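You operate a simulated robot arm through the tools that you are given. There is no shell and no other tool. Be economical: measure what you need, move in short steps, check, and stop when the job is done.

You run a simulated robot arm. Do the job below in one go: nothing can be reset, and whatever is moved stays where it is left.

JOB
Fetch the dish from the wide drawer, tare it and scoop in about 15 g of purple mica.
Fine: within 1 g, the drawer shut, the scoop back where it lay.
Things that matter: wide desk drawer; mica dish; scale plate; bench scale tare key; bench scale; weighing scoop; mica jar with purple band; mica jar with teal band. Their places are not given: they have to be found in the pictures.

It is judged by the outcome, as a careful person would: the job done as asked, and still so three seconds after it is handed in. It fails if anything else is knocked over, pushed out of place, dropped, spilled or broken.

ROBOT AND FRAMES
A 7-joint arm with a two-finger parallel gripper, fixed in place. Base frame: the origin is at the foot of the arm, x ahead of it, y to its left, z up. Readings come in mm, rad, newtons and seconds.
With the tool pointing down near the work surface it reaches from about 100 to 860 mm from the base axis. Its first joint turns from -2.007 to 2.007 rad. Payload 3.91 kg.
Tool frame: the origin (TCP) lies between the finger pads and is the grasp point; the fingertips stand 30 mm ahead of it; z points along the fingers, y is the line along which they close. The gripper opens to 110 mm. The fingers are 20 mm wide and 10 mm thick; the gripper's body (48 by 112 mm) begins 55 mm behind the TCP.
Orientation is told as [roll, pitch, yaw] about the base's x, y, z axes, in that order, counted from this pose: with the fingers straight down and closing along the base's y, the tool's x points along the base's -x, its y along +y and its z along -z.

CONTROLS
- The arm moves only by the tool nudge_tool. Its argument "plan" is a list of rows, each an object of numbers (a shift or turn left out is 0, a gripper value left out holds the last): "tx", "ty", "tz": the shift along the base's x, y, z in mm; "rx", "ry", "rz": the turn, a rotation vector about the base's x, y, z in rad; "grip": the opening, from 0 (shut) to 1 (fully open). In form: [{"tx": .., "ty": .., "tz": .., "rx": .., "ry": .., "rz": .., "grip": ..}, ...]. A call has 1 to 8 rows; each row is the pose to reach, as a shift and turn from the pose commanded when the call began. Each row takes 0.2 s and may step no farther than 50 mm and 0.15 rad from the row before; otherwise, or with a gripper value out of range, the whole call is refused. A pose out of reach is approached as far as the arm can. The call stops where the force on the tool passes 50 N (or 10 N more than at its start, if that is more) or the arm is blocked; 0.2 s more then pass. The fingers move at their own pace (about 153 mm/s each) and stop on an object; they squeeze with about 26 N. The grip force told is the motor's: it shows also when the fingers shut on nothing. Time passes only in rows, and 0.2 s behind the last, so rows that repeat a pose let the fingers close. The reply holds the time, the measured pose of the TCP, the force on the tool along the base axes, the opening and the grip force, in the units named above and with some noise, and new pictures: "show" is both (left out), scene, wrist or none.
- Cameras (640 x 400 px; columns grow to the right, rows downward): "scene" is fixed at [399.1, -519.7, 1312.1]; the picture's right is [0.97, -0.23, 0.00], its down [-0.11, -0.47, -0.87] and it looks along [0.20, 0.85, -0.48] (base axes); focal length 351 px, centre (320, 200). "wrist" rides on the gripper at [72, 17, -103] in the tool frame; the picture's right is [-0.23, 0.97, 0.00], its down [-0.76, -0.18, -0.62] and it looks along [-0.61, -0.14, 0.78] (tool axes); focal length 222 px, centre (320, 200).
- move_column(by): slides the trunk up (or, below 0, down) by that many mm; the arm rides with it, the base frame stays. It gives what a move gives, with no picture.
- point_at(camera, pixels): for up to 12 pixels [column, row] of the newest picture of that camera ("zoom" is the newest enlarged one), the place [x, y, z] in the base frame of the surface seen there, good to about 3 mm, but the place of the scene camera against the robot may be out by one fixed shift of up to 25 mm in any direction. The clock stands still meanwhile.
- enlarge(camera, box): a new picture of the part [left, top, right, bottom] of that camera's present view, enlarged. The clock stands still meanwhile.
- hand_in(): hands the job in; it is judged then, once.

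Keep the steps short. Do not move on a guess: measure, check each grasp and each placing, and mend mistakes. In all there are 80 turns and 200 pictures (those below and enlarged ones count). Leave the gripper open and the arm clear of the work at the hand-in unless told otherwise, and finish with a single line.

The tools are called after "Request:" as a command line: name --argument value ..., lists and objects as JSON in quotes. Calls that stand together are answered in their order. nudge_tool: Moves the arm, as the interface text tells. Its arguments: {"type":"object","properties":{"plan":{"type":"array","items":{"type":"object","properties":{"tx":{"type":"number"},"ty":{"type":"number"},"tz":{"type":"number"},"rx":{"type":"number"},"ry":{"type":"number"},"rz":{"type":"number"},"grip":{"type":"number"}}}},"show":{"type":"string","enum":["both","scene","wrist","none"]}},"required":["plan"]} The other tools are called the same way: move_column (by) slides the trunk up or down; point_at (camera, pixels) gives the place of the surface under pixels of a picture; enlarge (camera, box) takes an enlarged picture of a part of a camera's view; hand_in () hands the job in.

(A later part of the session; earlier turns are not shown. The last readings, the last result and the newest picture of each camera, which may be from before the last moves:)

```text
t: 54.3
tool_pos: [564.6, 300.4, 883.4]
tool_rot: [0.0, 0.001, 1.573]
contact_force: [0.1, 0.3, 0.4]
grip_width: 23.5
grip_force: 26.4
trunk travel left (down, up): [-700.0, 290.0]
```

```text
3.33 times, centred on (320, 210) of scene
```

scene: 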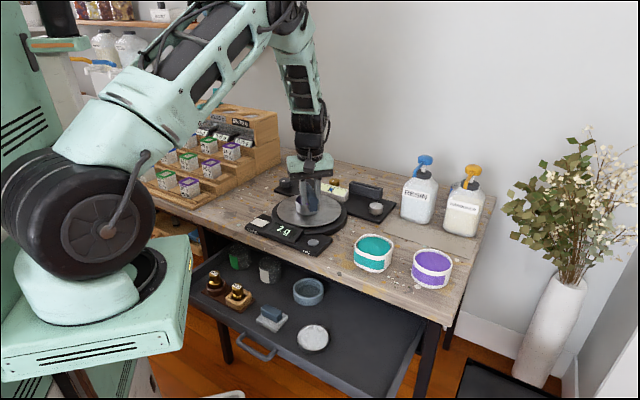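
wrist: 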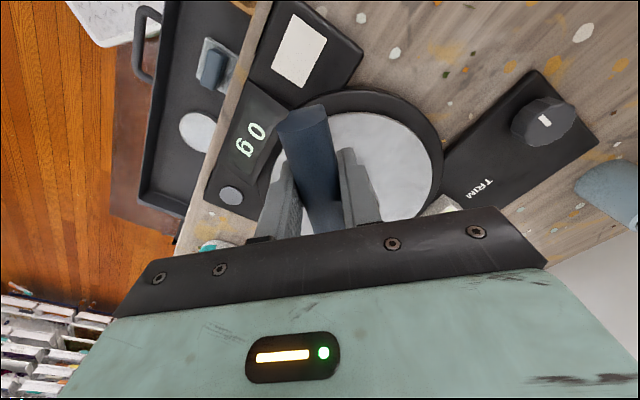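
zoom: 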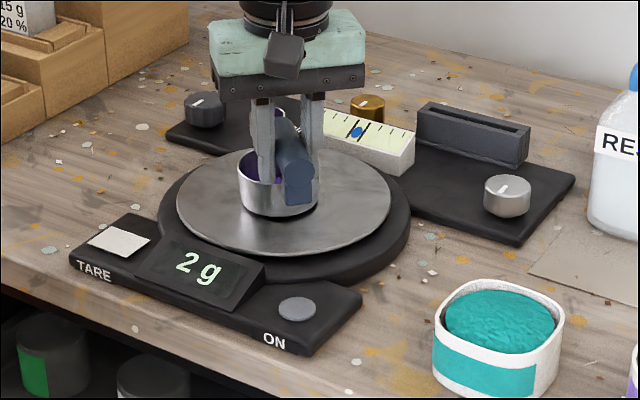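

Reads 2 g. Now roll about −y (wrist toward the robot) to 0.95 rad, lowering 10 mm.

Request:
nudge_tool --plan '[{"tz": -10, "ry": -0.14}, {"tz": -10, "ry": -0.28}, {"tz": -10, "ry": -0.42}, {"tz": -10, "ry": -0.56}, {"tz": -10, "ry": -0.7}, {"tz": -10, "ry": -0.84}, {"tz": -10, "ry": -0.95}, {"tz": -10, "ry": -0.95}]' --show "scene"

Request:
enlarge --camera "scene" --box '[240, 150, 400, 270]'

```text
t: 55.9
tool_pos: [626.0, 241.2, 877.0]
tool_rot: [-0.934, -0.011, 1.408]
contact_force: [-0.5, -0.4, -0.4]
grip_width: 23.8
grip_force: 26.2
trunk travel left (down, up): [-700.0, 290.0]
stopped in row 8: the arm was blocked; the commanded pose is now the measured one
```

scene: 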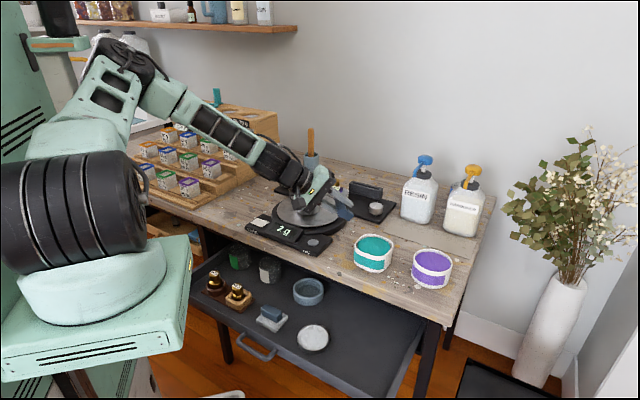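

```text
3.33 times, centred on (320, 210) of scene
```

zoom: 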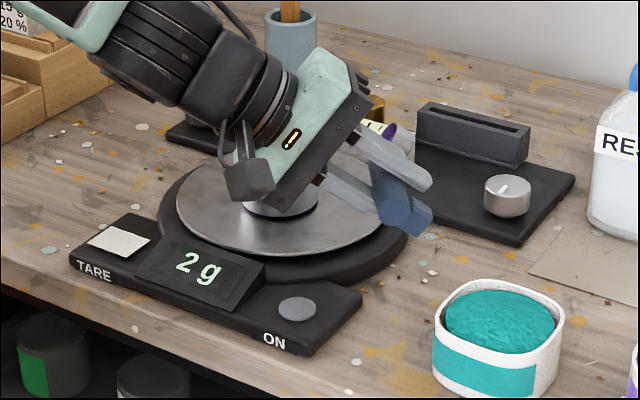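

The arm was blocked and drifted. Look closely before any move.

Request:
enlarge --camera "scene" --box '[295, 170, 375, 230]'

Request:
nudge_tool --plan '[{"tz": 0}]' --show "wrist"

```text
6.67 times, centred on (335, 200) of scene
```

zoom: 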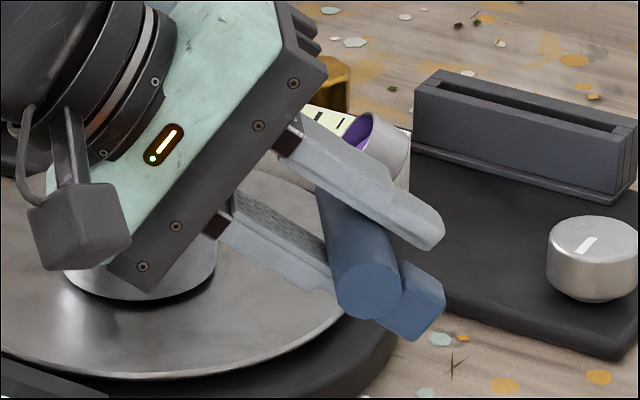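

```text
t: 56.3
tool_pos: [626.3, 240.7, 876.4]
tool_rot: [-0.934, -0.01, 1.408]
contact_force: [-0.3, 0.2, -0.9]
grip_width: 23.9
grip_force: 26.2
trunk travel left (down, up): [-700.0, 290.0]
```

wrist: 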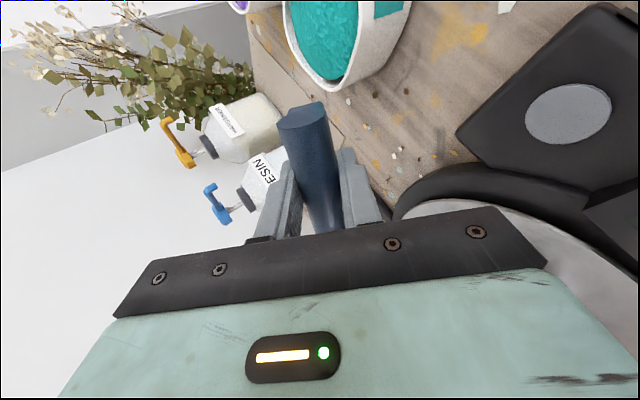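

No spill visible; the cup still holds its mica, the dish is unmoved. Level the scoop while rising 25 mm.

Request:
nudge_tool --plan '[{"tz": 8, "rx": 0.021, "ry": 0.131}, {"tz": 16, "rx": 0.043, "ry": 0.263}, {"tz": 25, "rx": 0.065, "ry": 0.395}, {"tz": 30, "rx": 0.086, "ry": 0.527}, {"tz": 30, "rx": 0.108, "ry": 0.659}, {"tz": 30, "rx": 0.13, "ry": 0.79}, {"tz": 30, "rx": 0.151, "ry": 0.922}]' --show "scene"

Request:
enlarge --camera "scene" --box '[240, 150, 400, 270]'

```text
t: 57.9
tool_pos: [624.8, 242.7, 908.2]
tool_rot: [0.004, -0.007, 1.406]
contact_force: [-1.3, 0.9, -0.3]
grip_width: 23.7
grip_force: 25.8
trunk travel left (down, up): [-700.0, 290.0]
```

scene: 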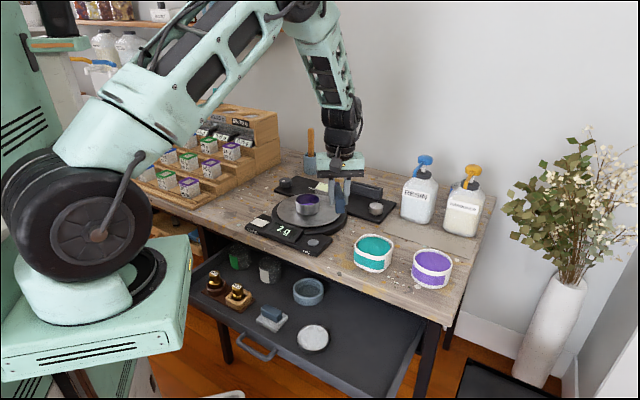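

```text
3.33 times, centred on (320, 210) of scene
```

zoom: 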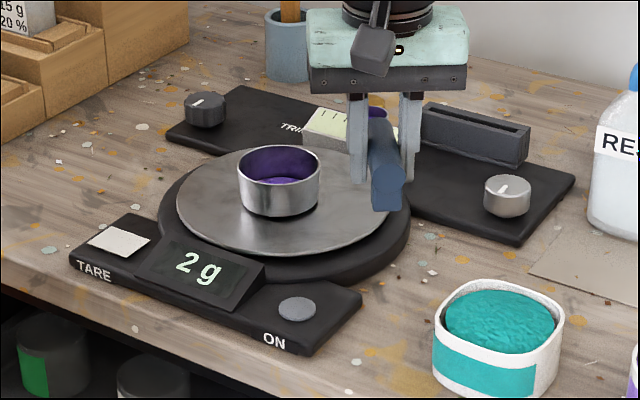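

Still 2 g, no spill, cup level. The natural posture would be yaw −45° (as used at the drawer), rolling toward the bench's back. Turn there at safe height.

Request:
nudge_tool --plan '[{"tx": -7, "ty": 13, "tz": 10, "rz": -0.14}, {"tx": -14, "ty": 26, "tz": 20, "rz": -0.28}, {"tx": -22, "ty": 39, "tz": 20, "rz": -0.42}, {"tx": -29, "ty": 52, "tz": 20, "rz": -0.56}, {"tx": -36, "ty": 65, "tz": 20, "rz": -0.7}, {"tx": -43, "ty": 78, "tz": 20, "rz": -0.84}, {"tx": -50, "ty": 91, "tz": 20, "rz": -0.98}, {"tx": -58, "ty": 104, "tz": 20, "rz": -1.12}]' --show "none"

Request:
nudge_tool --plan '[{"tx": -7, "ty": 13, "rz": -0.134}, {"tx": -14, "ty": 26, "rz": -0.268}, {"tx": -21, "ty": 39, "rz": -0.402}, {"tx": -28, "ty": 52, "rz": -0.536}, {"tx": -35, "ty": 65, "rz": -0.67}, {"tx": -42, "ty": 78, "rz": -0.804}, {"tx": -50, "ty": 91, "rz": -0.938}, {"tx": -57, "ty": 104, "rz": -1.071}]' --show "scene"

Request:
enlarge --camera "scene" --box '[240, 150, 400, 270]'

```text
t: 59.7
tool_pos: [567.3, 342.6, 926.6]
tool_rot: [0.001, -0.007, 0.28]
contact_force: [0.6, 0.1, 0.3]
grip_width: 23.9
grip_force: 26.0
trunk travel left (down, up): [-700.0, 290.0]
```

```text
t: 61.5
tool_pos: [511.7, 448.8, 925.9]
tool_rot: [0.001, -0.009, -0.79]
contact_force: [0.7, -0.2, -0.7]
grip_width: 23.9
grip_force: 26.2
trunk travel left (down, up): [-700.0, 290.0]
```

scene: 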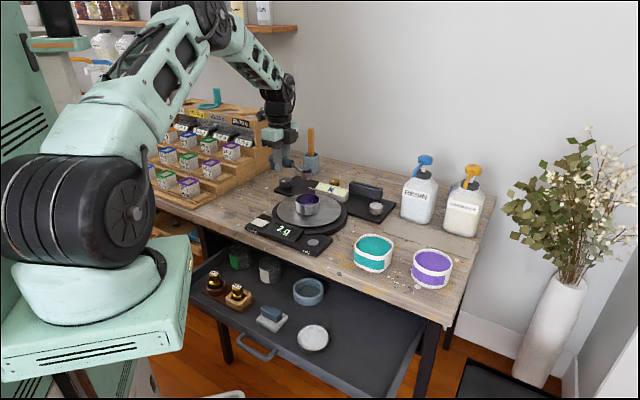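

```text
3.33 times, centred on (320, 210) of scene
```

zoom: 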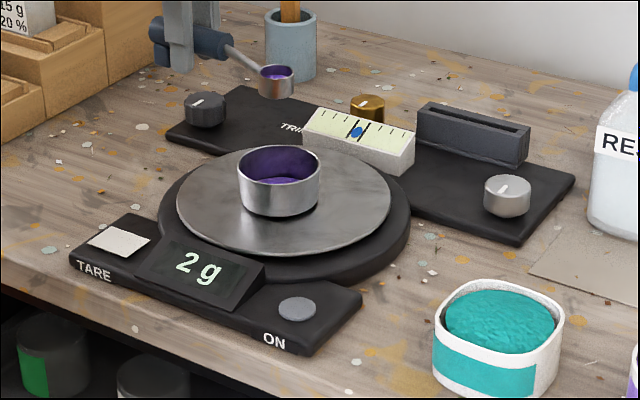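

Clear view. Lower 52 mm and roll 0.6 rad about the handle axis; check for drift.

Request:
nudge_tool --plan '[{"tz": -20}, {"tz": -40}, {"tz": -52}, {"tz": -52, "rx": 0.085, "ry": -0.085}, {"tz": -52, "rx": 0.17, "ry": -0.17}, {"tz": -52, "rx": 0.255, "ry": -0.255}, {"tz": -52, "rx": 0.34, "ry": -0.34}, {"tz": -52, "rx": 0.425, "ry": -0.425}]' --show "scene"

Request:
enlarge --camera "scene" --box '[240, 150, 400, 270]'

```text
t: 63.3
tool_pos: [511.2, 451.0, 874.7]
tool_rot: [0.605, -0.004, -0.791]
contact_force: [1.2, -0.5, -0.4]
grip_width: 24.0
grip_force: 25.6
trunk travel left (down, up): [-700.0, 290.0]
```

scene: 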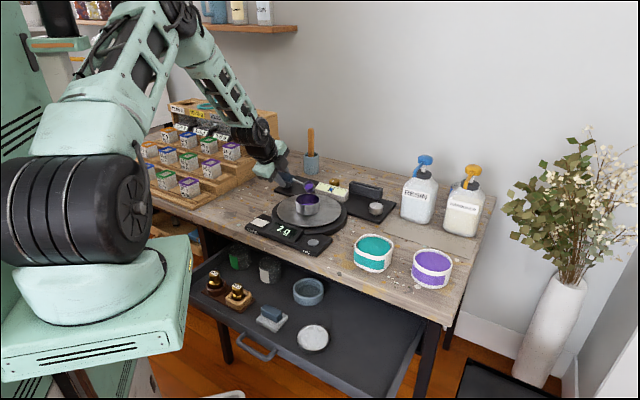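

```text
3.33 times, centred on (320, 210) of scene
```

zoom: 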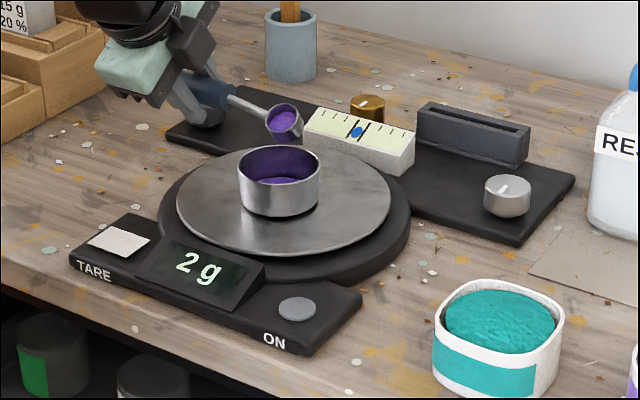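

Tracking well. Verify the lip's location over the dish.

Request:
point_at --camera "zoom" --pixels '[[268, 118], [275, 136], [283, 105], [299, 125], [285, 122], [239, 172], [279, 147], [279, 192]]'

```text
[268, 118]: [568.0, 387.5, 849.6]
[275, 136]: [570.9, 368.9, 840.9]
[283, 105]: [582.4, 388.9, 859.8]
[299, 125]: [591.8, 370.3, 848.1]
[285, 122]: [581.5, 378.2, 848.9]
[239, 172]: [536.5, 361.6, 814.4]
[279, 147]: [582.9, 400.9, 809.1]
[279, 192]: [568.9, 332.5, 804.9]
```

The lip is right above the dish centre. Roll on to ~1.1 rad.

Request:
nudge_tool --plan '[{"rx": 0.085, "ry": -0.085}, {"rx": 0.17, "ry": -0.17}, {"rx": 0.255, "ry": -0.255}, {"rx": 0.35, "ry": -0.35}, {"rx": 0.35, "ry": -0.35}, {"rx": 0.35, "ry": -0.35}]' --show "scene"

Request:
enlarge --camera "scene" --box '[240, 150, 400, 270]'

```text
t: 64.7
tool_pos: [511.8, 449.2, 875.0]
tool_rot: [1.098, 0.001, -0.791]
contact_force: [-0.5, 0.0, 0.7]
grip_width: 24.0
grip_force: 26.1
trunk travel left (down, up): [-700.0, 290.0]
```

scene: 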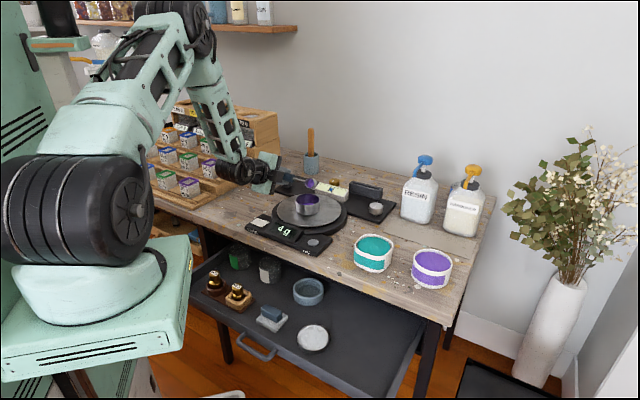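

```text
3.33 times, centred on (320, 210) of scene
```

zoom: 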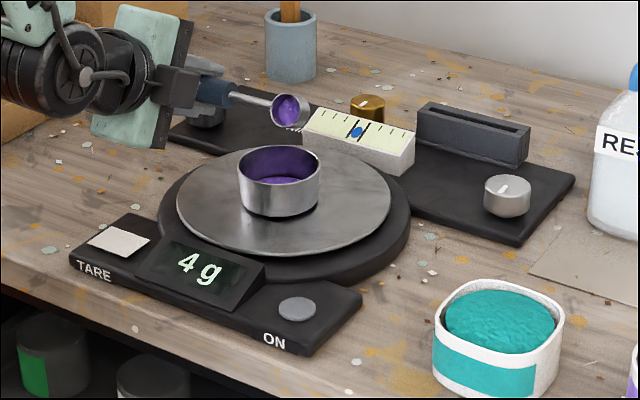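

4 g at 1.1 rad. Continue to 1.6 rad.

Request:
nudge_tool --plan '[{"rx": 0.09, "ry": -0.09}, {"rx": 0.18, "ry": -0.18}, {"rx": 0.27, "ry": -0.27}, {"rx": 0.354, "ry": -0.354}, {"rx": 0.354, "ry": -0.354}, {"rx": 0.354, "ry": -0.354}]' --show "scene"

Request:
enlarge --camera "scene" --box '[240, 150, 400, 270]'

```text
t: 66.1
tool_pos: [510.6, 450.8, 874.3]
tool_rot: [1.599, 0.003, -0.792]
contact_force: [0.6, -0.1, -0.6]
grip_width: 24.0
grip_force: 26.0
trunk travel left (down, up): [-700.0, 290.0]
```

scene: 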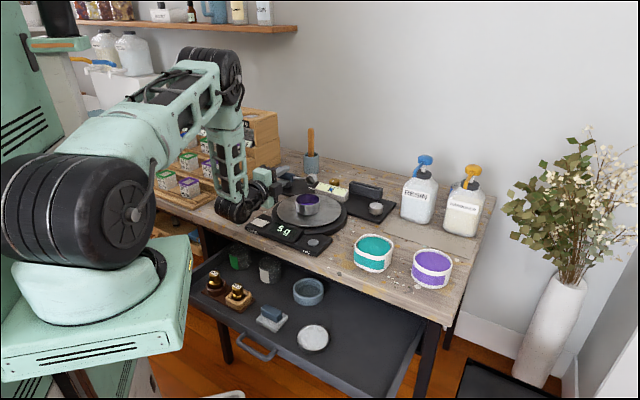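

```text
3.33 times, centred on (320, 210) of scene
```

zoom: 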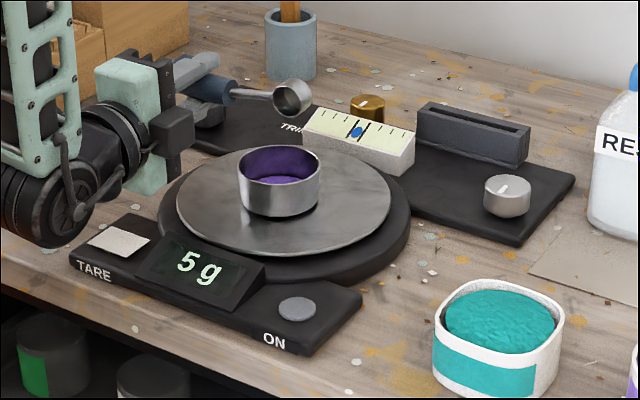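

Empty at 1.6 rad: a full scoop gives 5 g, so about three scoops. Roll back level, rising.

Request:
nudge_tool --plan '[{"rx": -0.1, "ry": 0.1, "tz": 5}, {"rx": -0.2, "ry": 0.2, "tz": 12}, {"rx": -0.3, "ry": 0.3, "tz": 20}, {"rx": -0.4, "ry": 0.4, "tz": 28}, {"rx": -0.5, "ry": 0.5, "tz": 36}, {"rx": -0.6, "ry": 0.6, "tz": 44}, {"rx": -0.7, "ry": 0.7, "tz": 50}, {"rx": -0.8, "ry": 0.8, "tz": 50}]' --show "none"

Request:
nudge_tool --plan '[{"rx": -0.1, "ry": 0.1}, {"rx": -0.2, "ry": 0.2}, {"rx": -0.3, "ry": 0.3}, {"rx": -0.331, "ry": 0.331, "tx": 20, "ty": -36}, {"rx": -0.331, "ry": 0.331, "tx": 43, "ty": -77}, {"rx": -0.331, "ry": 0.331, "tx": 66, "ty": -119}, {"rx": -0.331, "ry": 0.331, "tx": 89, "ty": -161}]' --show "scene"

Request:
enlarge --camera "scene" --box '[240, 150, 400, 270]'

```text
t: 67.9
tool_pos: [510.1, 449.8, 926.6]
tool_rot: [0.466, -0.004, -0.789]
contact_force: [-0.5, 0.5, -0.6]
grip_width: 24.0
grip_force: 26.8
trunk travel left (down, up): [-700.0, 290.0]
```

```text
t: 69.5
tool_pos: [599.6, 288.3, 927.2]
tool_rot: [-0.002, -0.005, -0.784]
contact_force: [-0.4, 0.3, -1.7]
grip_width: 23.8
grip_force: 26.1
trunk travel left (down, up): [-700.0, 290.0]
```

scene: 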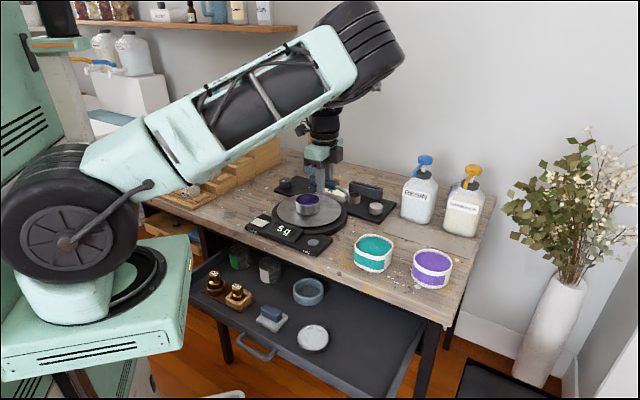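

```text
3.33 times, centred on (320, 210) of scene
```

zoom: 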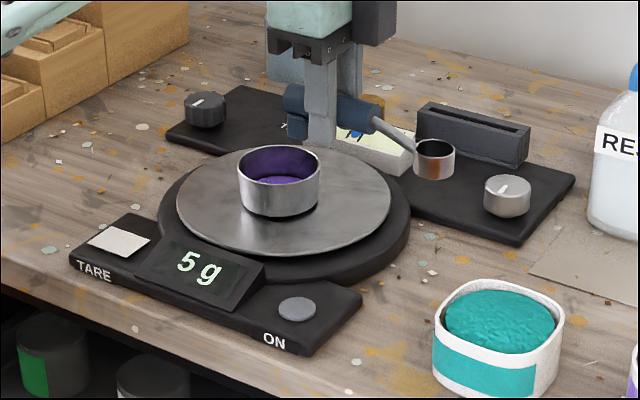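

5 g. Go back to the jar, yaw 0, then pitch the cup 0.5 rad above it.

Request:
nudge_tool --plan '[{"tx": 21, "ty": -37, "tz": 0, "rz": 0.131}, {"tx": 42, "ty": -75, "tz": 0, "rz": 0.262}, {"tx": 63, "ty": -112, "tz": 0, "rz": 0.393}, {"tx": 84, "ty": -149, "tz": 0, "rz": 0.524}, {"tx": 105, "ty": -187, "tz": -10, "rz": 0.655}, {"tx": 126, "ty": -222, "tz": -22, "rz": 0.784}]' --show "none"

Request:
nudge_tool --plan '[{"ry": 0.125}, {"ry": 0.25}, {"ry": 0.375}, {"ry": 0.5}]' --show "scene"

Request:
enlarge --camera "scene" --box '[360, 180, 500, 300]'

```text
t: 70.9
tool_pos: [725.0, 65.1, 904.9]
tool_rot: [-0.001, -0.006, -0.002]
contact_force: [0.3, 1.0, 0.3]
grip_width: 23.7
grip_force: 25.7
trunk travel left (down, up): [-700.0, 290.0]
```

```text
t: 71.9
tool_pos: [724.6, 68.0, 905.4]
tool_rot: [-0.004, 0.495, -0.003]
contact_force: [-0.9, 0.4, -0.3]
grip_width: 23.5
grip_force: 26.3
trunk travel left (down, up): [-700.0, 290.0]
```

scene: 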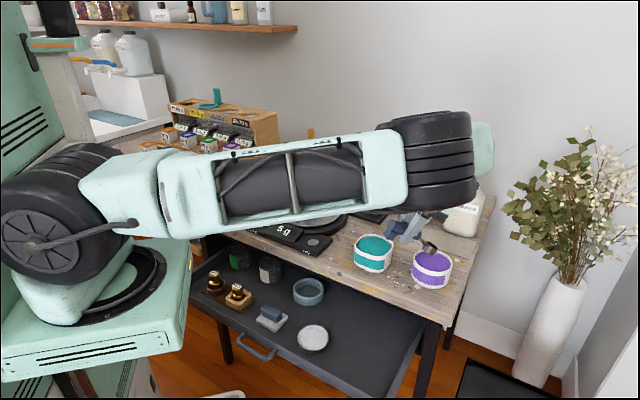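

```text
3.33 times, centred on (430, 240) of scene
```

zoom: 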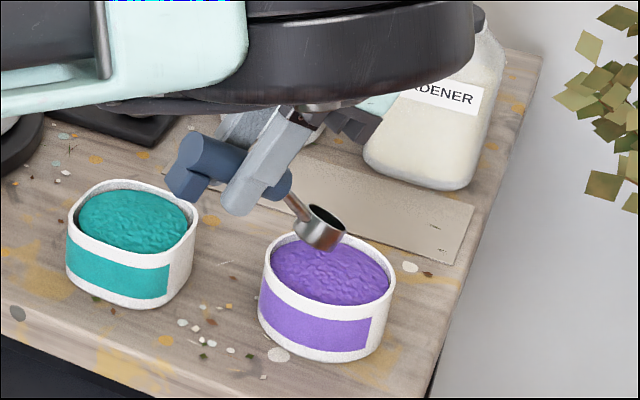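

The elbow is now in a lower configuration; check its height before descending.

Request:
point_at --camera "scene" --pixels '[[430, 205], [400, 205], [350, 208], [460, 190], [440, 160], [480, 150]]'

Request:
point_at --camera "zoom" --pixels '[[328, 215], [302, 228], [343, 233], [320, 245], [266, 268], [390, 282]]'

```text
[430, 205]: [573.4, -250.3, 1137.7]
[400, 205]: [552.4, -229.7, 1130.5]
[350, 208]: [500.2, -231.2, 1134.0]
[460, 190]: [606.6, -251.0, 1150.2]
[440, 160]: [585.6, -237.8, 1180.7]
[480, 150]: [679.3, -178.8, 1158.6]
```

```text
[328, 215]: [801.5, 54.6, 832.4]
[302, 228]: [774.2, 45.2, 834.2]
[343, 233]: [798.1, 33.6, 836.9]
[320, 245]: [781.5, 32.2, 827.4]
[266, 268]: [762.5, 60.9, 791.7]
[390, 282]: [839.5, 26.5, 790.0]
```

Elbow is high (z≈1130). Dip as before, then level and lift.

Request:
nudge_tool --plan '[{"tz": -25, "ty": -2}, {"tz": -40, "ty": -2}, {"tz": -50, "ty": -2}, {"tz": -58, "ty": -2}, {"tz": -64, "ty": -2}, {"tz": -68, "ty": -2}]' --show "none"

Request:
nudge_tool --plan '[{"ry": -0.1, "tz": 0}, {"ry": -0.2, "tz": 0}, {"ry": -0.3, "tz": 0}, {"ry": -0.4, "tz": 2}, {"ry": -0.5, "tz": 5}, {"ry": -0.5, "tz": 20}, {"ry": -0.5, "tz": 45}, {"ry": -0.5, "tz": 60}]' --show "scene"

Request:
enlarge --camera "scene" --box '[360, 180, 500, 300]'

```text
t: 73.3
tool_pos: [726.6, 67.9, 835.8]
tool_rot: [-0.003, 0.492, -0.005]
contact_force: [2.7, -1.4, 14.8]
grip_width: 24.3
grip_force: 25.7
trunk travel left (down, up): [-700.0, 290.0]
```

```text
t: 75.1
tool_pos: [725.8, 65.2, 892.9]
tool_rot: [-0.001, -0.004, -0.004]
contact_force: [1.1, 1.0, -0.9]
grip_width: 23.9
grip_force: 26.1
trunk travel left (down, up): [-700.0, 290.0]
```

scene: 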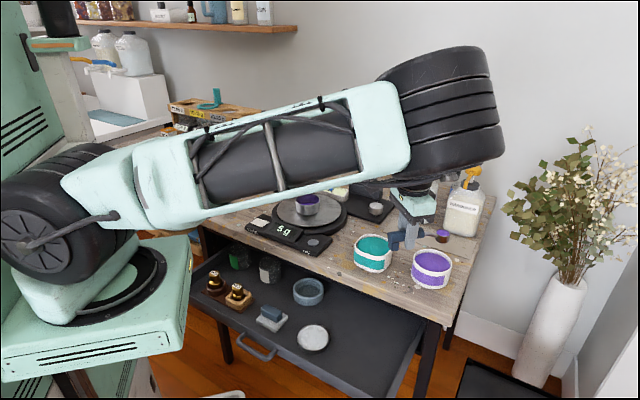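

```text
3.33 times, centred on (430, 240) of scene
```

zoom: 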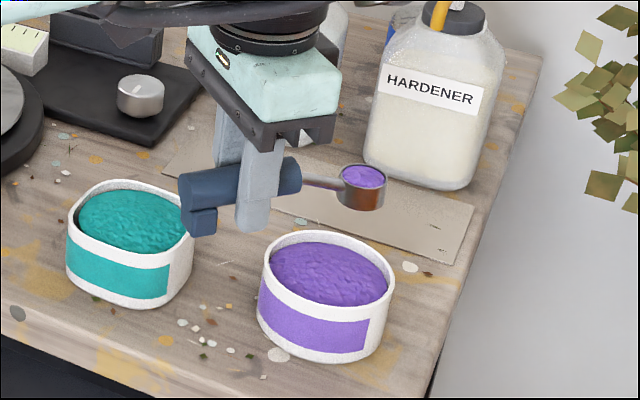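

Full again (a brief 15 N touch at the bottom; next dip shallower). Carry level to the pour pose.

Request:
nudge_tool --plan '[{"tx": -8, "ty": 14, "tz": 8, "rz": -0.03}, {"tx": -22, "ty": 40, "tz": 18, "rz": -0.08}, {"tx": -37, "ty": 66, "tz": 28, "rz": -0.13}, {"tx": -52, "ty": 93, "tz": 33, "rz": -0.18}, {"tx": -67, "ty": 120, "tz": 33, "rz": -0.24}, {"tx": -82, "ty": 147, "tz": 33, "rz": -0.29}, {"tx": -97, "ty": 174, "tz": 33, "rz": -0.34}, {"tx": -108, "ty": 193, "tz": 33, "rz": -0.39}]' --show "none"

Request:
nudge_tool --plan '[{"tx": -8, "ty": 14, "rz": -0.03}, {"tx": -22, "ty": 40, "rz": -0.08}, {"tx": -37, "ty": 66, "rz": -0.13}, {"tx": -52, "ty": 93, "rz": -0.18}, {"tx": -67, "ty": 120, "rz": -0.24}, {"tx": -82, "ty": 147, "rz": -0.29}, {"tx": -97, "ty": 174, "rz": -0.34}, {"tx": -107, "ty": 192, "rz": -0.393}]' --show "scene"

Request:
enlarge --camera "scene" --box '[240, 150, 400, 270]'

```text
t: 76.9
tool_pos: [617.6, 256.4, 928.8]
tool_rot: [-0.002, -0.006, -0.397]
contact_force: [0.2, -0.7, -0.7]
grip_width: 23.7
grip_force: 26.2
trunk travel left (down, up): [-700.0, 290.0]
```

```text
t: 78.7
tool_pos: [513.4, 448.7, 927.9]
tool_rot: [-0.001, -0.007, -0.787]
contact_force: [-0.3, -0.7, -0.6]
grip_width: 23.9
grip_force: 26.3
trunk travel left (down, up): [-700.0, 290.0]
```

scene: 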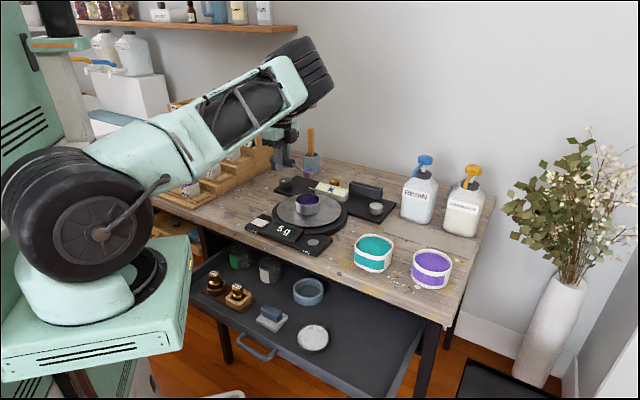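

```text
3.33 times, centred on (320, 210) of scene
```

zoom: 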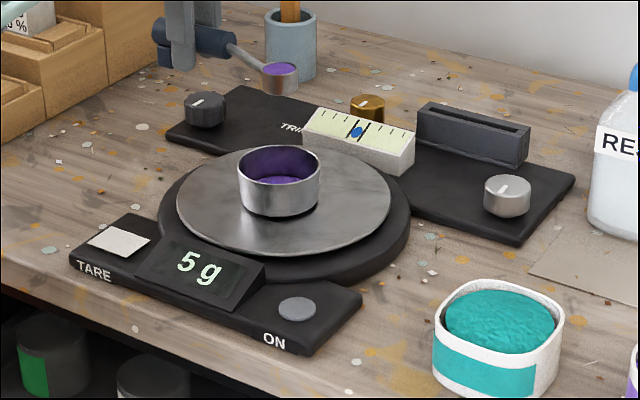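

Lower and roll to 0.6 rad; check tracking.

Request:
nudge_tool --plan '[{"tx": -2, "ty": 2, "tz": -20}, {"tx": -2, "ty": 2, "tz": -40}, {"tx": -2, "ty": 2, "tz": -53}, {"tx": -2, "ty": 2, "tz": -53, "rx": 0.085, "ry": -0.085}, {"tx": -2, "ty": 2, "tz": -53, "rx": 0.17, "ry": -0.17}, {"tx": -2, "ty": 2, "tz": -53, "rx": 0.255, "ry": -0.255}, {"tx": -2, "ty": 2, "tz": -53, "rx": 0.34, "ry": -0.34}, {"tx": -2, "ty": 2, "tz": -53, "rx": 0.425, "ry": -0.425}]' --show "scene"

Request:
enlarge --camera "scene" --box '[240, 150, 400, 270]'

```text
t: 80.5
tool_pos: [509.5, 451.6, 873.7]
tool_rot: [0.601, -0.004, -0.789]
contact_force: [0.4, 0.9, -0.3]
grip_width: 23.8
grip_force: 26.1
trunk travel left (down, up): [-700.0, 290.0]
```

scene: 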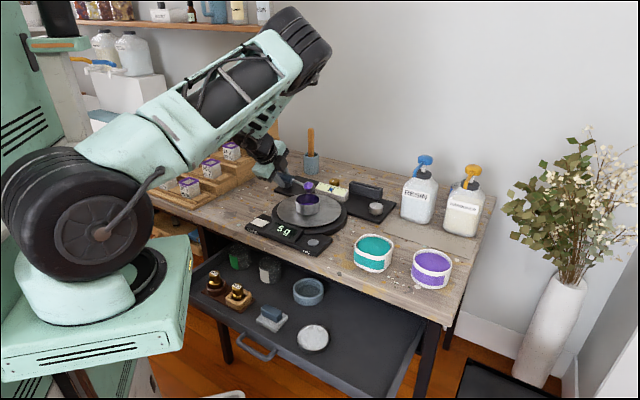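

```text
3.33 times, centred on (320, 210) of scene
```

zoom: 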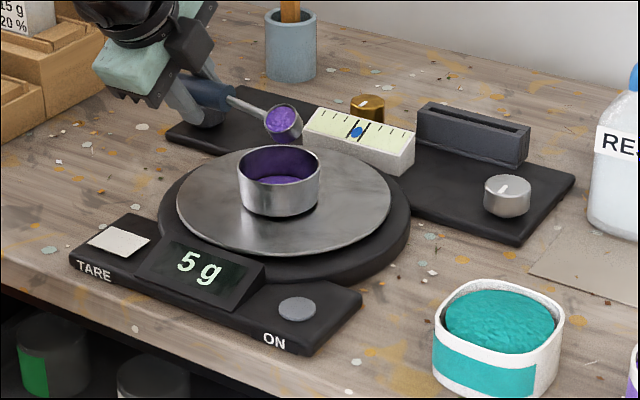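

Tracking well. Roll on to 1.6 rad in one call.

Request:
nudge_tool --plan '[{"rx": 0.1, "ry": -0.1}, {"rx": 0.2, "ry": -0.2}, {"rx": 0.3, "ry": -0.3}, {"rx": 0.4, "ry": -0.4}, {"rx": 0.5, "ry": -0.5}, {"rx": 0.6, "ry": -0.6}, {"rx": 0.7, "ry": -0.7}, {"rx": 0.72, "ry": -0.72}]' --show "scene"

Request:
enlarge --camera "scene" --box '[240, 150, 400, 270]'

```text
t: 82.3
tool_pos: [509.8, 453.7, 874.7]
tool_rot: [1.618, 0.001, -0.791]
contact_force: [-0.1, -0.5, -0.5]
grip_width: 23.7
grip_force: 25.7
trunk travel left (down, up): [-700.0, 290.0]
```

scene: 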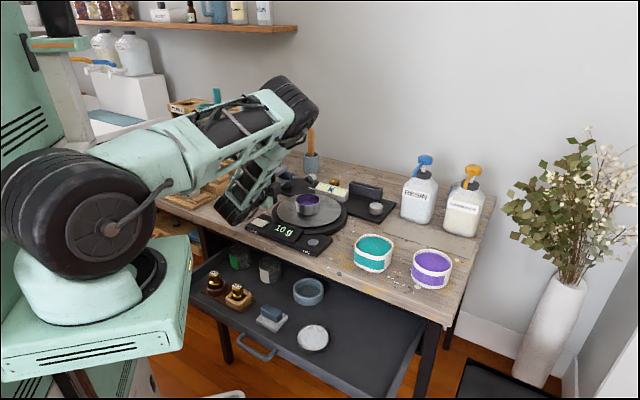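

```text
3.33 times, centred on (320, 210) of scene
```

zoom: 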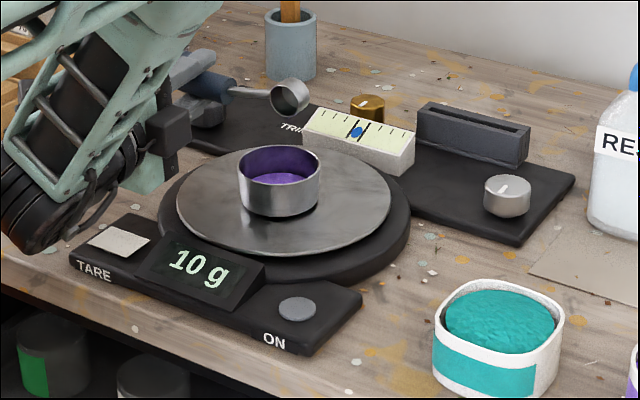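

10 g. Roll back level and travel to the jar, as before.

Request:
nudge_tool --plan '[{"rx": -0.1, "ry": 0.1, "tz": 5}, {"rx": -0.2, "ry": 0.2, "tz": 12}, {"rx": -0.3, "ry": 0.3, "tz": 20}, {"rx": -0.4, "ry": 0.4, "tz": 28}, {"rx": -0.5, "ry": 0.5, "tz": 36}, {"rx": -0.6, "ry": 0.6, "tz": 44}, {"rx": -0.7, "ry": 0.7, "tz": 50}, {"rx": -0.8, "ry": 0.8, "tz": 52}]' --show "none"

Request:
nudge_tool --plan '[{"rx": -0.1, "ry": 0.1}, {"rx": -0.2, "ry": 0.2}, {"rx": -0.3, "ry": 0.3}, {"rx": -0.344, "ry": 0.344, "tx": 20, "ty": -36}, {"rx": -0.344, "ry": 0.344, "tx": 43, "ty": -77}, {"rx": -0.344, "ry": 0.344, "tx": 66, "ty": -119}, {"rx": -0.344, "ry": 0.344, "tx": 89, "ty": -161}]' --show "none"

Request:
nudge_tool --plan '[{"tx": 21, "ty": -38, "tz": 0, "rz": 0.131}, {"tx": 42, "ty": -76, "tz": 0, "rz": 0.262}, {"tx": 63, "ty": -114, "tz": 0, "rz": 0.393}, {"tx": 84, "ty": -152, "tz": 0, "rz": 0.524}, {"tx": 105, "ty": -190, "tz": -10, "rz": 0.655}, {"tx": 127, "ty": -226, "tz": -22, "rz": 0.787}]' --show "scene"

```text
t: 84.1
tool_pos: [508.9, 450.7, 926.8]
tool_rot: [0.486, -0.003, -0.788]
contact_force: [0.0, 0.8, -0.1]
grip_width: 23.7
grip_force: 26.2
trunk travel left (down, up): [-700.0, 290.0]
```

```text
t: 85.7
tool_pos: [600.8, 286.9, 929.0]
tool_rot: [0.0, -0.005, -0.786]
contact_force: [-0.6, 0.4, -0.7]
grip_width: 23.8
grip_force: 26.1
trunk travel left (down, up): [-700.0, 290.0]
```

```text
t: 87.1
tool_pos: [725.0, 67.3, 906.6]
tool_rot: [0.0, -0.006, 0.004]
contact_force: [1.0, 0.1, 0.0]
grip_width: 23.5
grip_force: 25.9
trunk travel left (down, up): [-700.0, 290.0]
```

scene: 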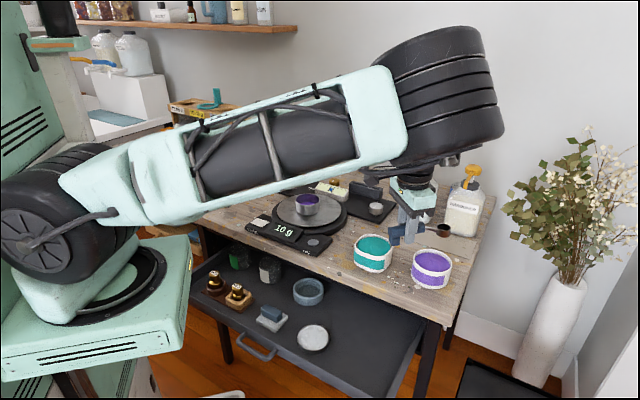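

In place, still 10 g. Pitch, dip a little shallower (TCP z≈841), level, lift.

Request:
nudge_tool --plan '[{"ry": 0.125}, {"ry": 0.25}, {"ry": 0.375}, {"ry": 0.5}, {"ry": 0.5, "tz": -20, "ty": -1}, {"ry": 0.5, "tz": -40, "ty": -1}, {"ry": 0.5, "tz": -55, "ty": -1}, {"ry": 0.5, "tz": -65, "ty": -1}]' --show "none"

Request:
nudge_tool --plan '[{"ry": -0.1, "tz": 0}, {"ry": -0.2, "tz": 0}, {"ry": -0.3, "tz": 0}, {"ry": -0.4, "tz": 2}, {"ry": -0.5, "tz": 5}, {"ry": -0.5, "tz": 20}, {"ry": -0.5, "tz": 45}, {"ry": -0.5, "tz": 55}]' --show "scene"

Request:
enlarge --camera "scene" --box '[360, 180, 500, 300]'

```text
t: 88.9
tool_pos: [725.5, 65.5, 839.6]
tool_rot: [0.001, 0.492, -0.001]
contact_force: [3.3, 0.0, 4.8]
grip_width: 23.5
grip_force: 26.0
trunk travel left (down, up): [-700.0, 290.0]
```

```text
t: 90.7
tool_pos: [725.8, 64.2, 894.3]
tool_rot: [0.001, -0.005, -0.001]
contact_force: [1.6, -0.3, -0.3]
grip_width: 23.7
grip_force: 26.0
trunk travel left (down, up): [-700.0, 290.0]
```

scene: 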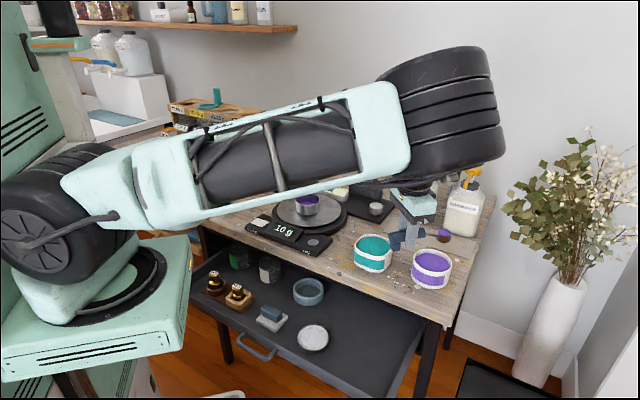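

```text
3.33 times, centred on (430, 240) of scene
```

zoom: 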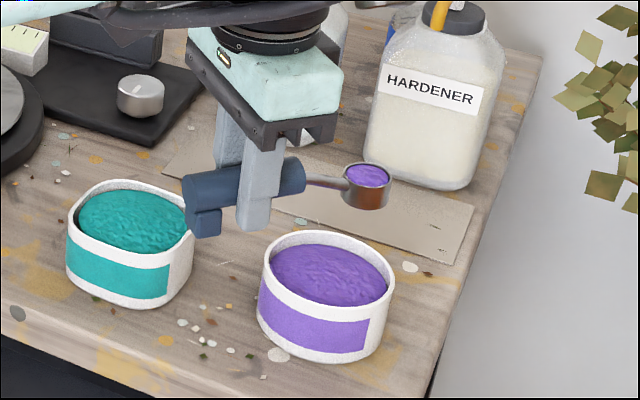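

Nearly full scoop. Carry to the pour pose.

Request:
nudge_tool --plan '[{"tx": -8, "ty": 14, "tz": 8, "rz": -0.03}, {"tx": -22, "ty": 40, "tz": 18, "rz": -0.08}, {"tx": -37, "ty": 66, "tz": 28, "rz": -0.13}, {"tx": -52, "ty": 93, "tz": 33, "rz": -0.18}, {"tx": -67, "ty": 120, "tz": 33, "rz": -0.24}, {"tx": -82, "ty": 147, "tz": 33, "rz": -0.29}, {"tx": -97, "ty": 174, "tz": 33, "rz": -0.34}, {"tx": -108, "ty": 193, "tz": 33, "rz": -0.39}]' --show "none"

Request:
nudge_tool --plan '[{"tx": -8, "ty": 14, "rz": -0.03}, {"tx": -22, "ty": 40, "rz": -0.08}, {"tx": -37, "ty": 66, "rz": -0.13}, {"tx": -52, "ty": 93, "rz": -0.18}, {"tx": -67, "ty": 120, "rz": -0.24}, {"tx": -82, "ty": 147, "rz": -0.29}, {"tx": -97, "ty": 174, "rz": -0.34}, {"tx": -107, "ty": 193, "rz": -0.396}]' --show "none"

Request:
nudge_tool --plan '[{"tx": -1, "tz": -20}, {"tx": -1, "tz": -40}, {"tx": -1, "tz": -54}, {"tx": -1, "tz": -54, "rx": 0.085, "ry": -0.085}, {"tx": -1, "tz": -54, "rx": 0.17, "ry": -0.17}, {"tx": -1, "tz": -54, "rx": 0.255, "ry": -0.255}, {"tx": -1, "tz": -54, "rx": 0.34, "ry": -0.34}, {"tx": -1, "tz": -54, "rx": 0.425, "ry": -0.425}]' --show "scene"

Request:
enlarge --camera "scene" --box '[240, 150, 400, 270]'

```text
t: 92.5
tool_pos: [616.9, 255.7, 927.2]
tool_rot: [0.002, -0.008, -0.391]
contact_force: [0.3, -1.0, -0.7]
grip_width: 23.6
grip_force: 26.4
trunk travel left (down, up): [-700.0, 290.0]
```

```text
t: 94.3
tool_pos: [509.5, 448.7, 928.4]
tool_rot: [0.0, -0.008, -0.789]
contact_force: [0.8, -0.2, -0.5]
grip_width: 23.7
grip_force: 26.1
trunk travel left (down, up): [-700.0, 290.0]
```

```text
t: 96.1
tool_pos: [508.4, 449.3, 874.3]
tool_rot: [0.603, -0.003, -0.789]
contact_force: [0.5, -0.6, -0.1]
grip_width: 23.9
grip_force: 26.1
trunk travel left (down, up): [-700.0, 290.0]
```

scene: 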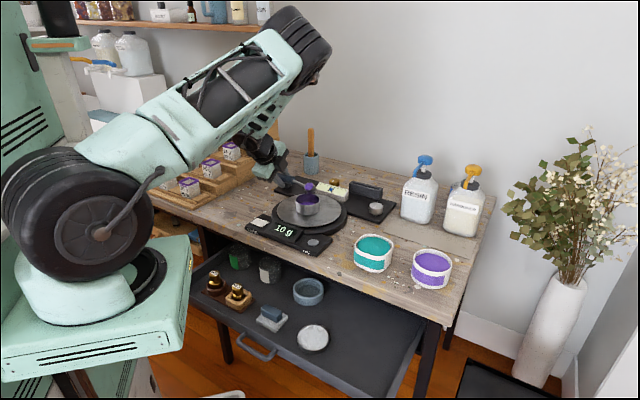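

```text
3.33 times, centred on (320, 210) of scene
```

zoom: 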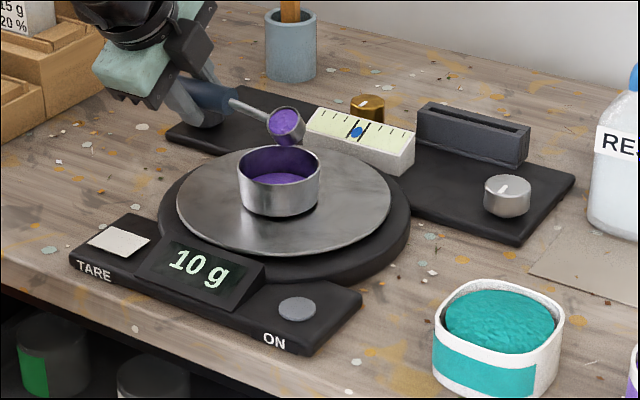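

In place. Pour it all, rolling to 1.6 rad.

Request:
nudge_tool --plan '[{"rx": 0.1, "ry": -0.1}, {"rx": 0.2, "ry": -0.2}, {"rx": 0.3, "ry": -0.3}, {"rx": 0.4, "ry": -0.4}, {"rx": 0.5, "ry": -0.5}, {"rx": 0.6, "ry": -0.6}, {"rx": 0.7, "ry": -0.7}, {"rx": 0.72, "ry": -0.72}]' --show "scene"

Request:
enlarge --camera "scene" --box '[240, 150, 400, 270]'

```text
t: 97.9
tool_pos: [509.5, 450.6, 873.0]
tool_rot: [1.62, 0.001, -0.793]
contact_force: [-0.5, 0.1, -1.0]
grip_width: 23.5
grip_force: 25.4
trunk travel left (down, up): [-700.0, 290.0]
```

scene: 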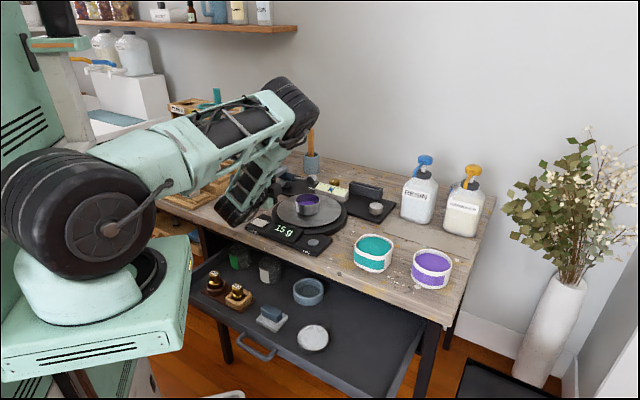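

```text
3.33 times, centred on (320, 210) of scene
```

zoom: 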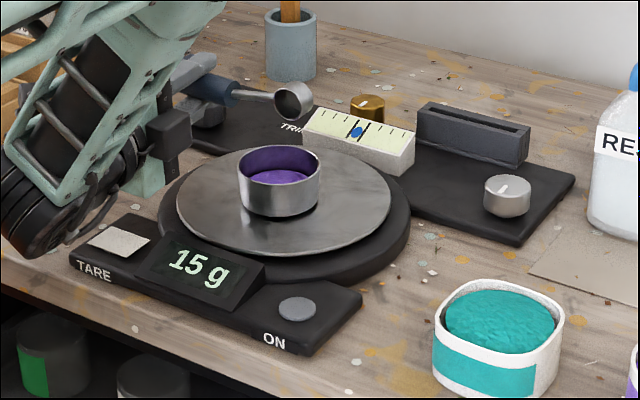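

15 g with the scoop empty. Roll back level and turn toward the scoop's original yaw (0.813).

Request:
nudge_tool --plan '[{"rx": -0.1, "ry": 0.1, "tz": 5}, {"rx": -0.2, "ry": 0.2, "tz": 12}, {"rx": -0.3, "ry": 0.3, "tz": 20}, {"rx": -0.4, "ry": 0.4, "tz": 28}, {"rx": -0.5, "ry": 0.5, "tz": 36}, {"rx": -0.6, "ry": 0.6, "tz": 44}, {"rx": -0.7, "ry": 0.7, "tz": 50}, {"rx": -0.8, "ry": 0.8, "tz": 52}]' --show "none"

Request:
nudge_tool --plan '[{"rx": -0.1, "ry": 0.1}, {"rx": -0.2, "ry": 0.2}, {"rx": -0.3, "ry": 0.3}, {"rx": -0.344, "ry": 0.347}]' --show "none"

Request:
nudge_tool --plan '[{"rz": 0.134}, {"rz": 0.268}, {"rz": 0.402}, {"rz": 0.536}, {"rz": 0.67}, {"rz": 0.804}]' --show "none"

Request:
nudge_tool --plan '[{"rz": 0.134, "tx": -20, "ty": 6}, {"rz": 0.268, "tx": -42, "ty": 14}, {"rz": 0.402, "tx": -64, "ty": 21}, {"rz": 0.536, "tx": -86, "ty": 28}, {"rz": 0.67, "tx": -108, "ty": 35}, {"rz": 0.8, "tx": -126, "ty": 41}]'

```text
t: 99.7
tool_pos: [509.0, 449.3, 925.6]
tool_rot: [0.486, -0.006, -0.789]
contact_force: [-0.2, 0.1, -0.8]
grip_width: 23.8
grip_force: 25.2
trunk travel left (down, up): [-700.0, 290.0]
```

```text
t: 100.7
tool_pos: [509.5, 449.3, 926.8]
tool_rot: [-0.003, -0.002, -0.787]
contact_force: [-0.3, 0.8, -0.3]
grip_width: 23.5
grip_force: 26.1
trunk travel left (down, up): [-700.0, 290.0]
```

```text
t: 102.1
tool_pos: [509.9, 450.0, 926.0]
tool_rot: [-0.002, -0.004, 0.019]
contact_force: [1.1, -0.3, -0.5]
grip_width: 23.3
grip_force: 25.8
trunk travel left (down, up): [-700.0, 290.0]
```

```text
t: 103.5
tool_pos: [383.6, 490.0, 925.7]
tool_rot: [-0.001, -0.002, 0.818]
contact_force: [0.5, -0.7, 0.0]
grip_width: 23.5
grip_force: 25.9
trunk travel left (down, up): [-700.0, 290.0]
```

scene: 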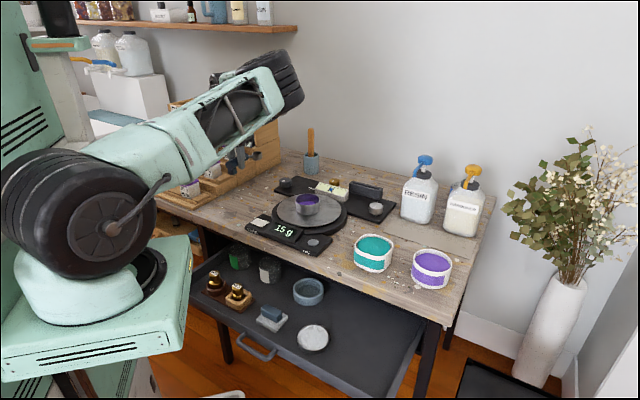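
wrist: 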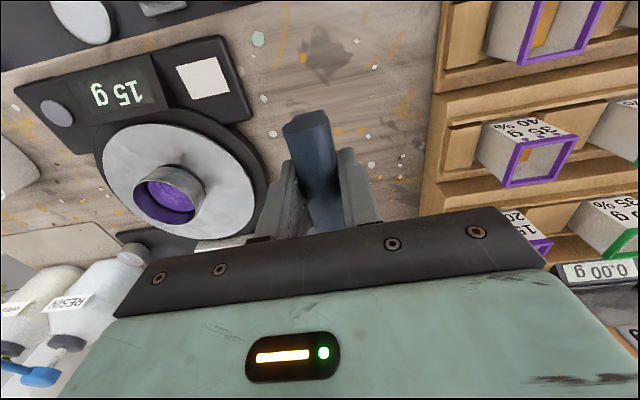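

Scoop sits in the grip as before. Lower to its original pose (382.4,492.4,~783).

Request:
nudge_tool --plan '[{"tx": -1, "ty": 2, "tz": -45, "rz": -0.005}, {"tx": -1, "ty": 2, "tz": -90, "rz": -0.005}, {"tx": -1, "ty": 2, "tz": -120, "rz": -0.005}, {"tx": -1, "ty": 2, "tz": -133, "rz": -0.005}, {"tx": -1, "ty": 2, "tz": -138, "rz": -0.005}]'

Request:
enlarge --camera "scene" --box '[200, 160, 300, 240]'

```text
t: 104.7
tool_pos: [384.1, 493.4, 790.6]
tool_rot: [0.0, -0.008, 0.813]
contact_force: [2.2, -2.0, 17.1]
grip_width: 23.8
grip_force: 26.2
trunk travel left (down, up): [-700.0, 290.0]
```

scene: 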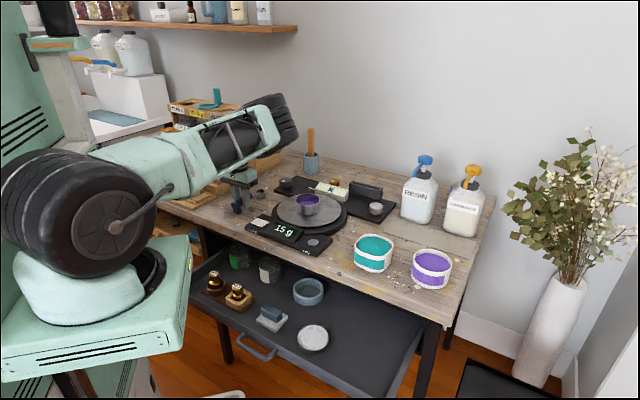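
wrist: 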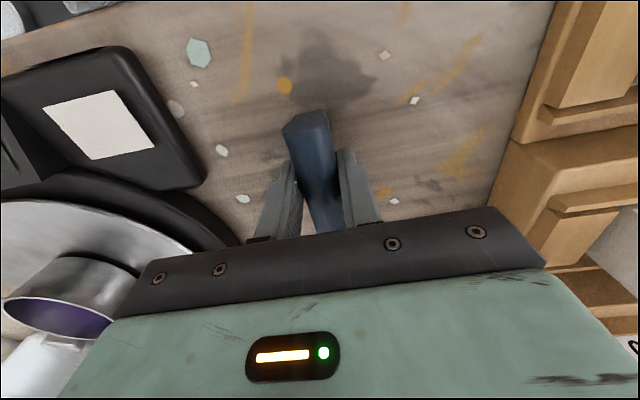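

```text
5.00 times, centred on (250, 200) of scene
5 turns are left
```

zoom: 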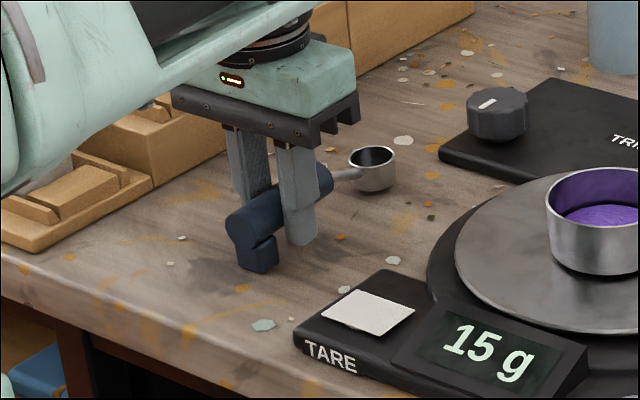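

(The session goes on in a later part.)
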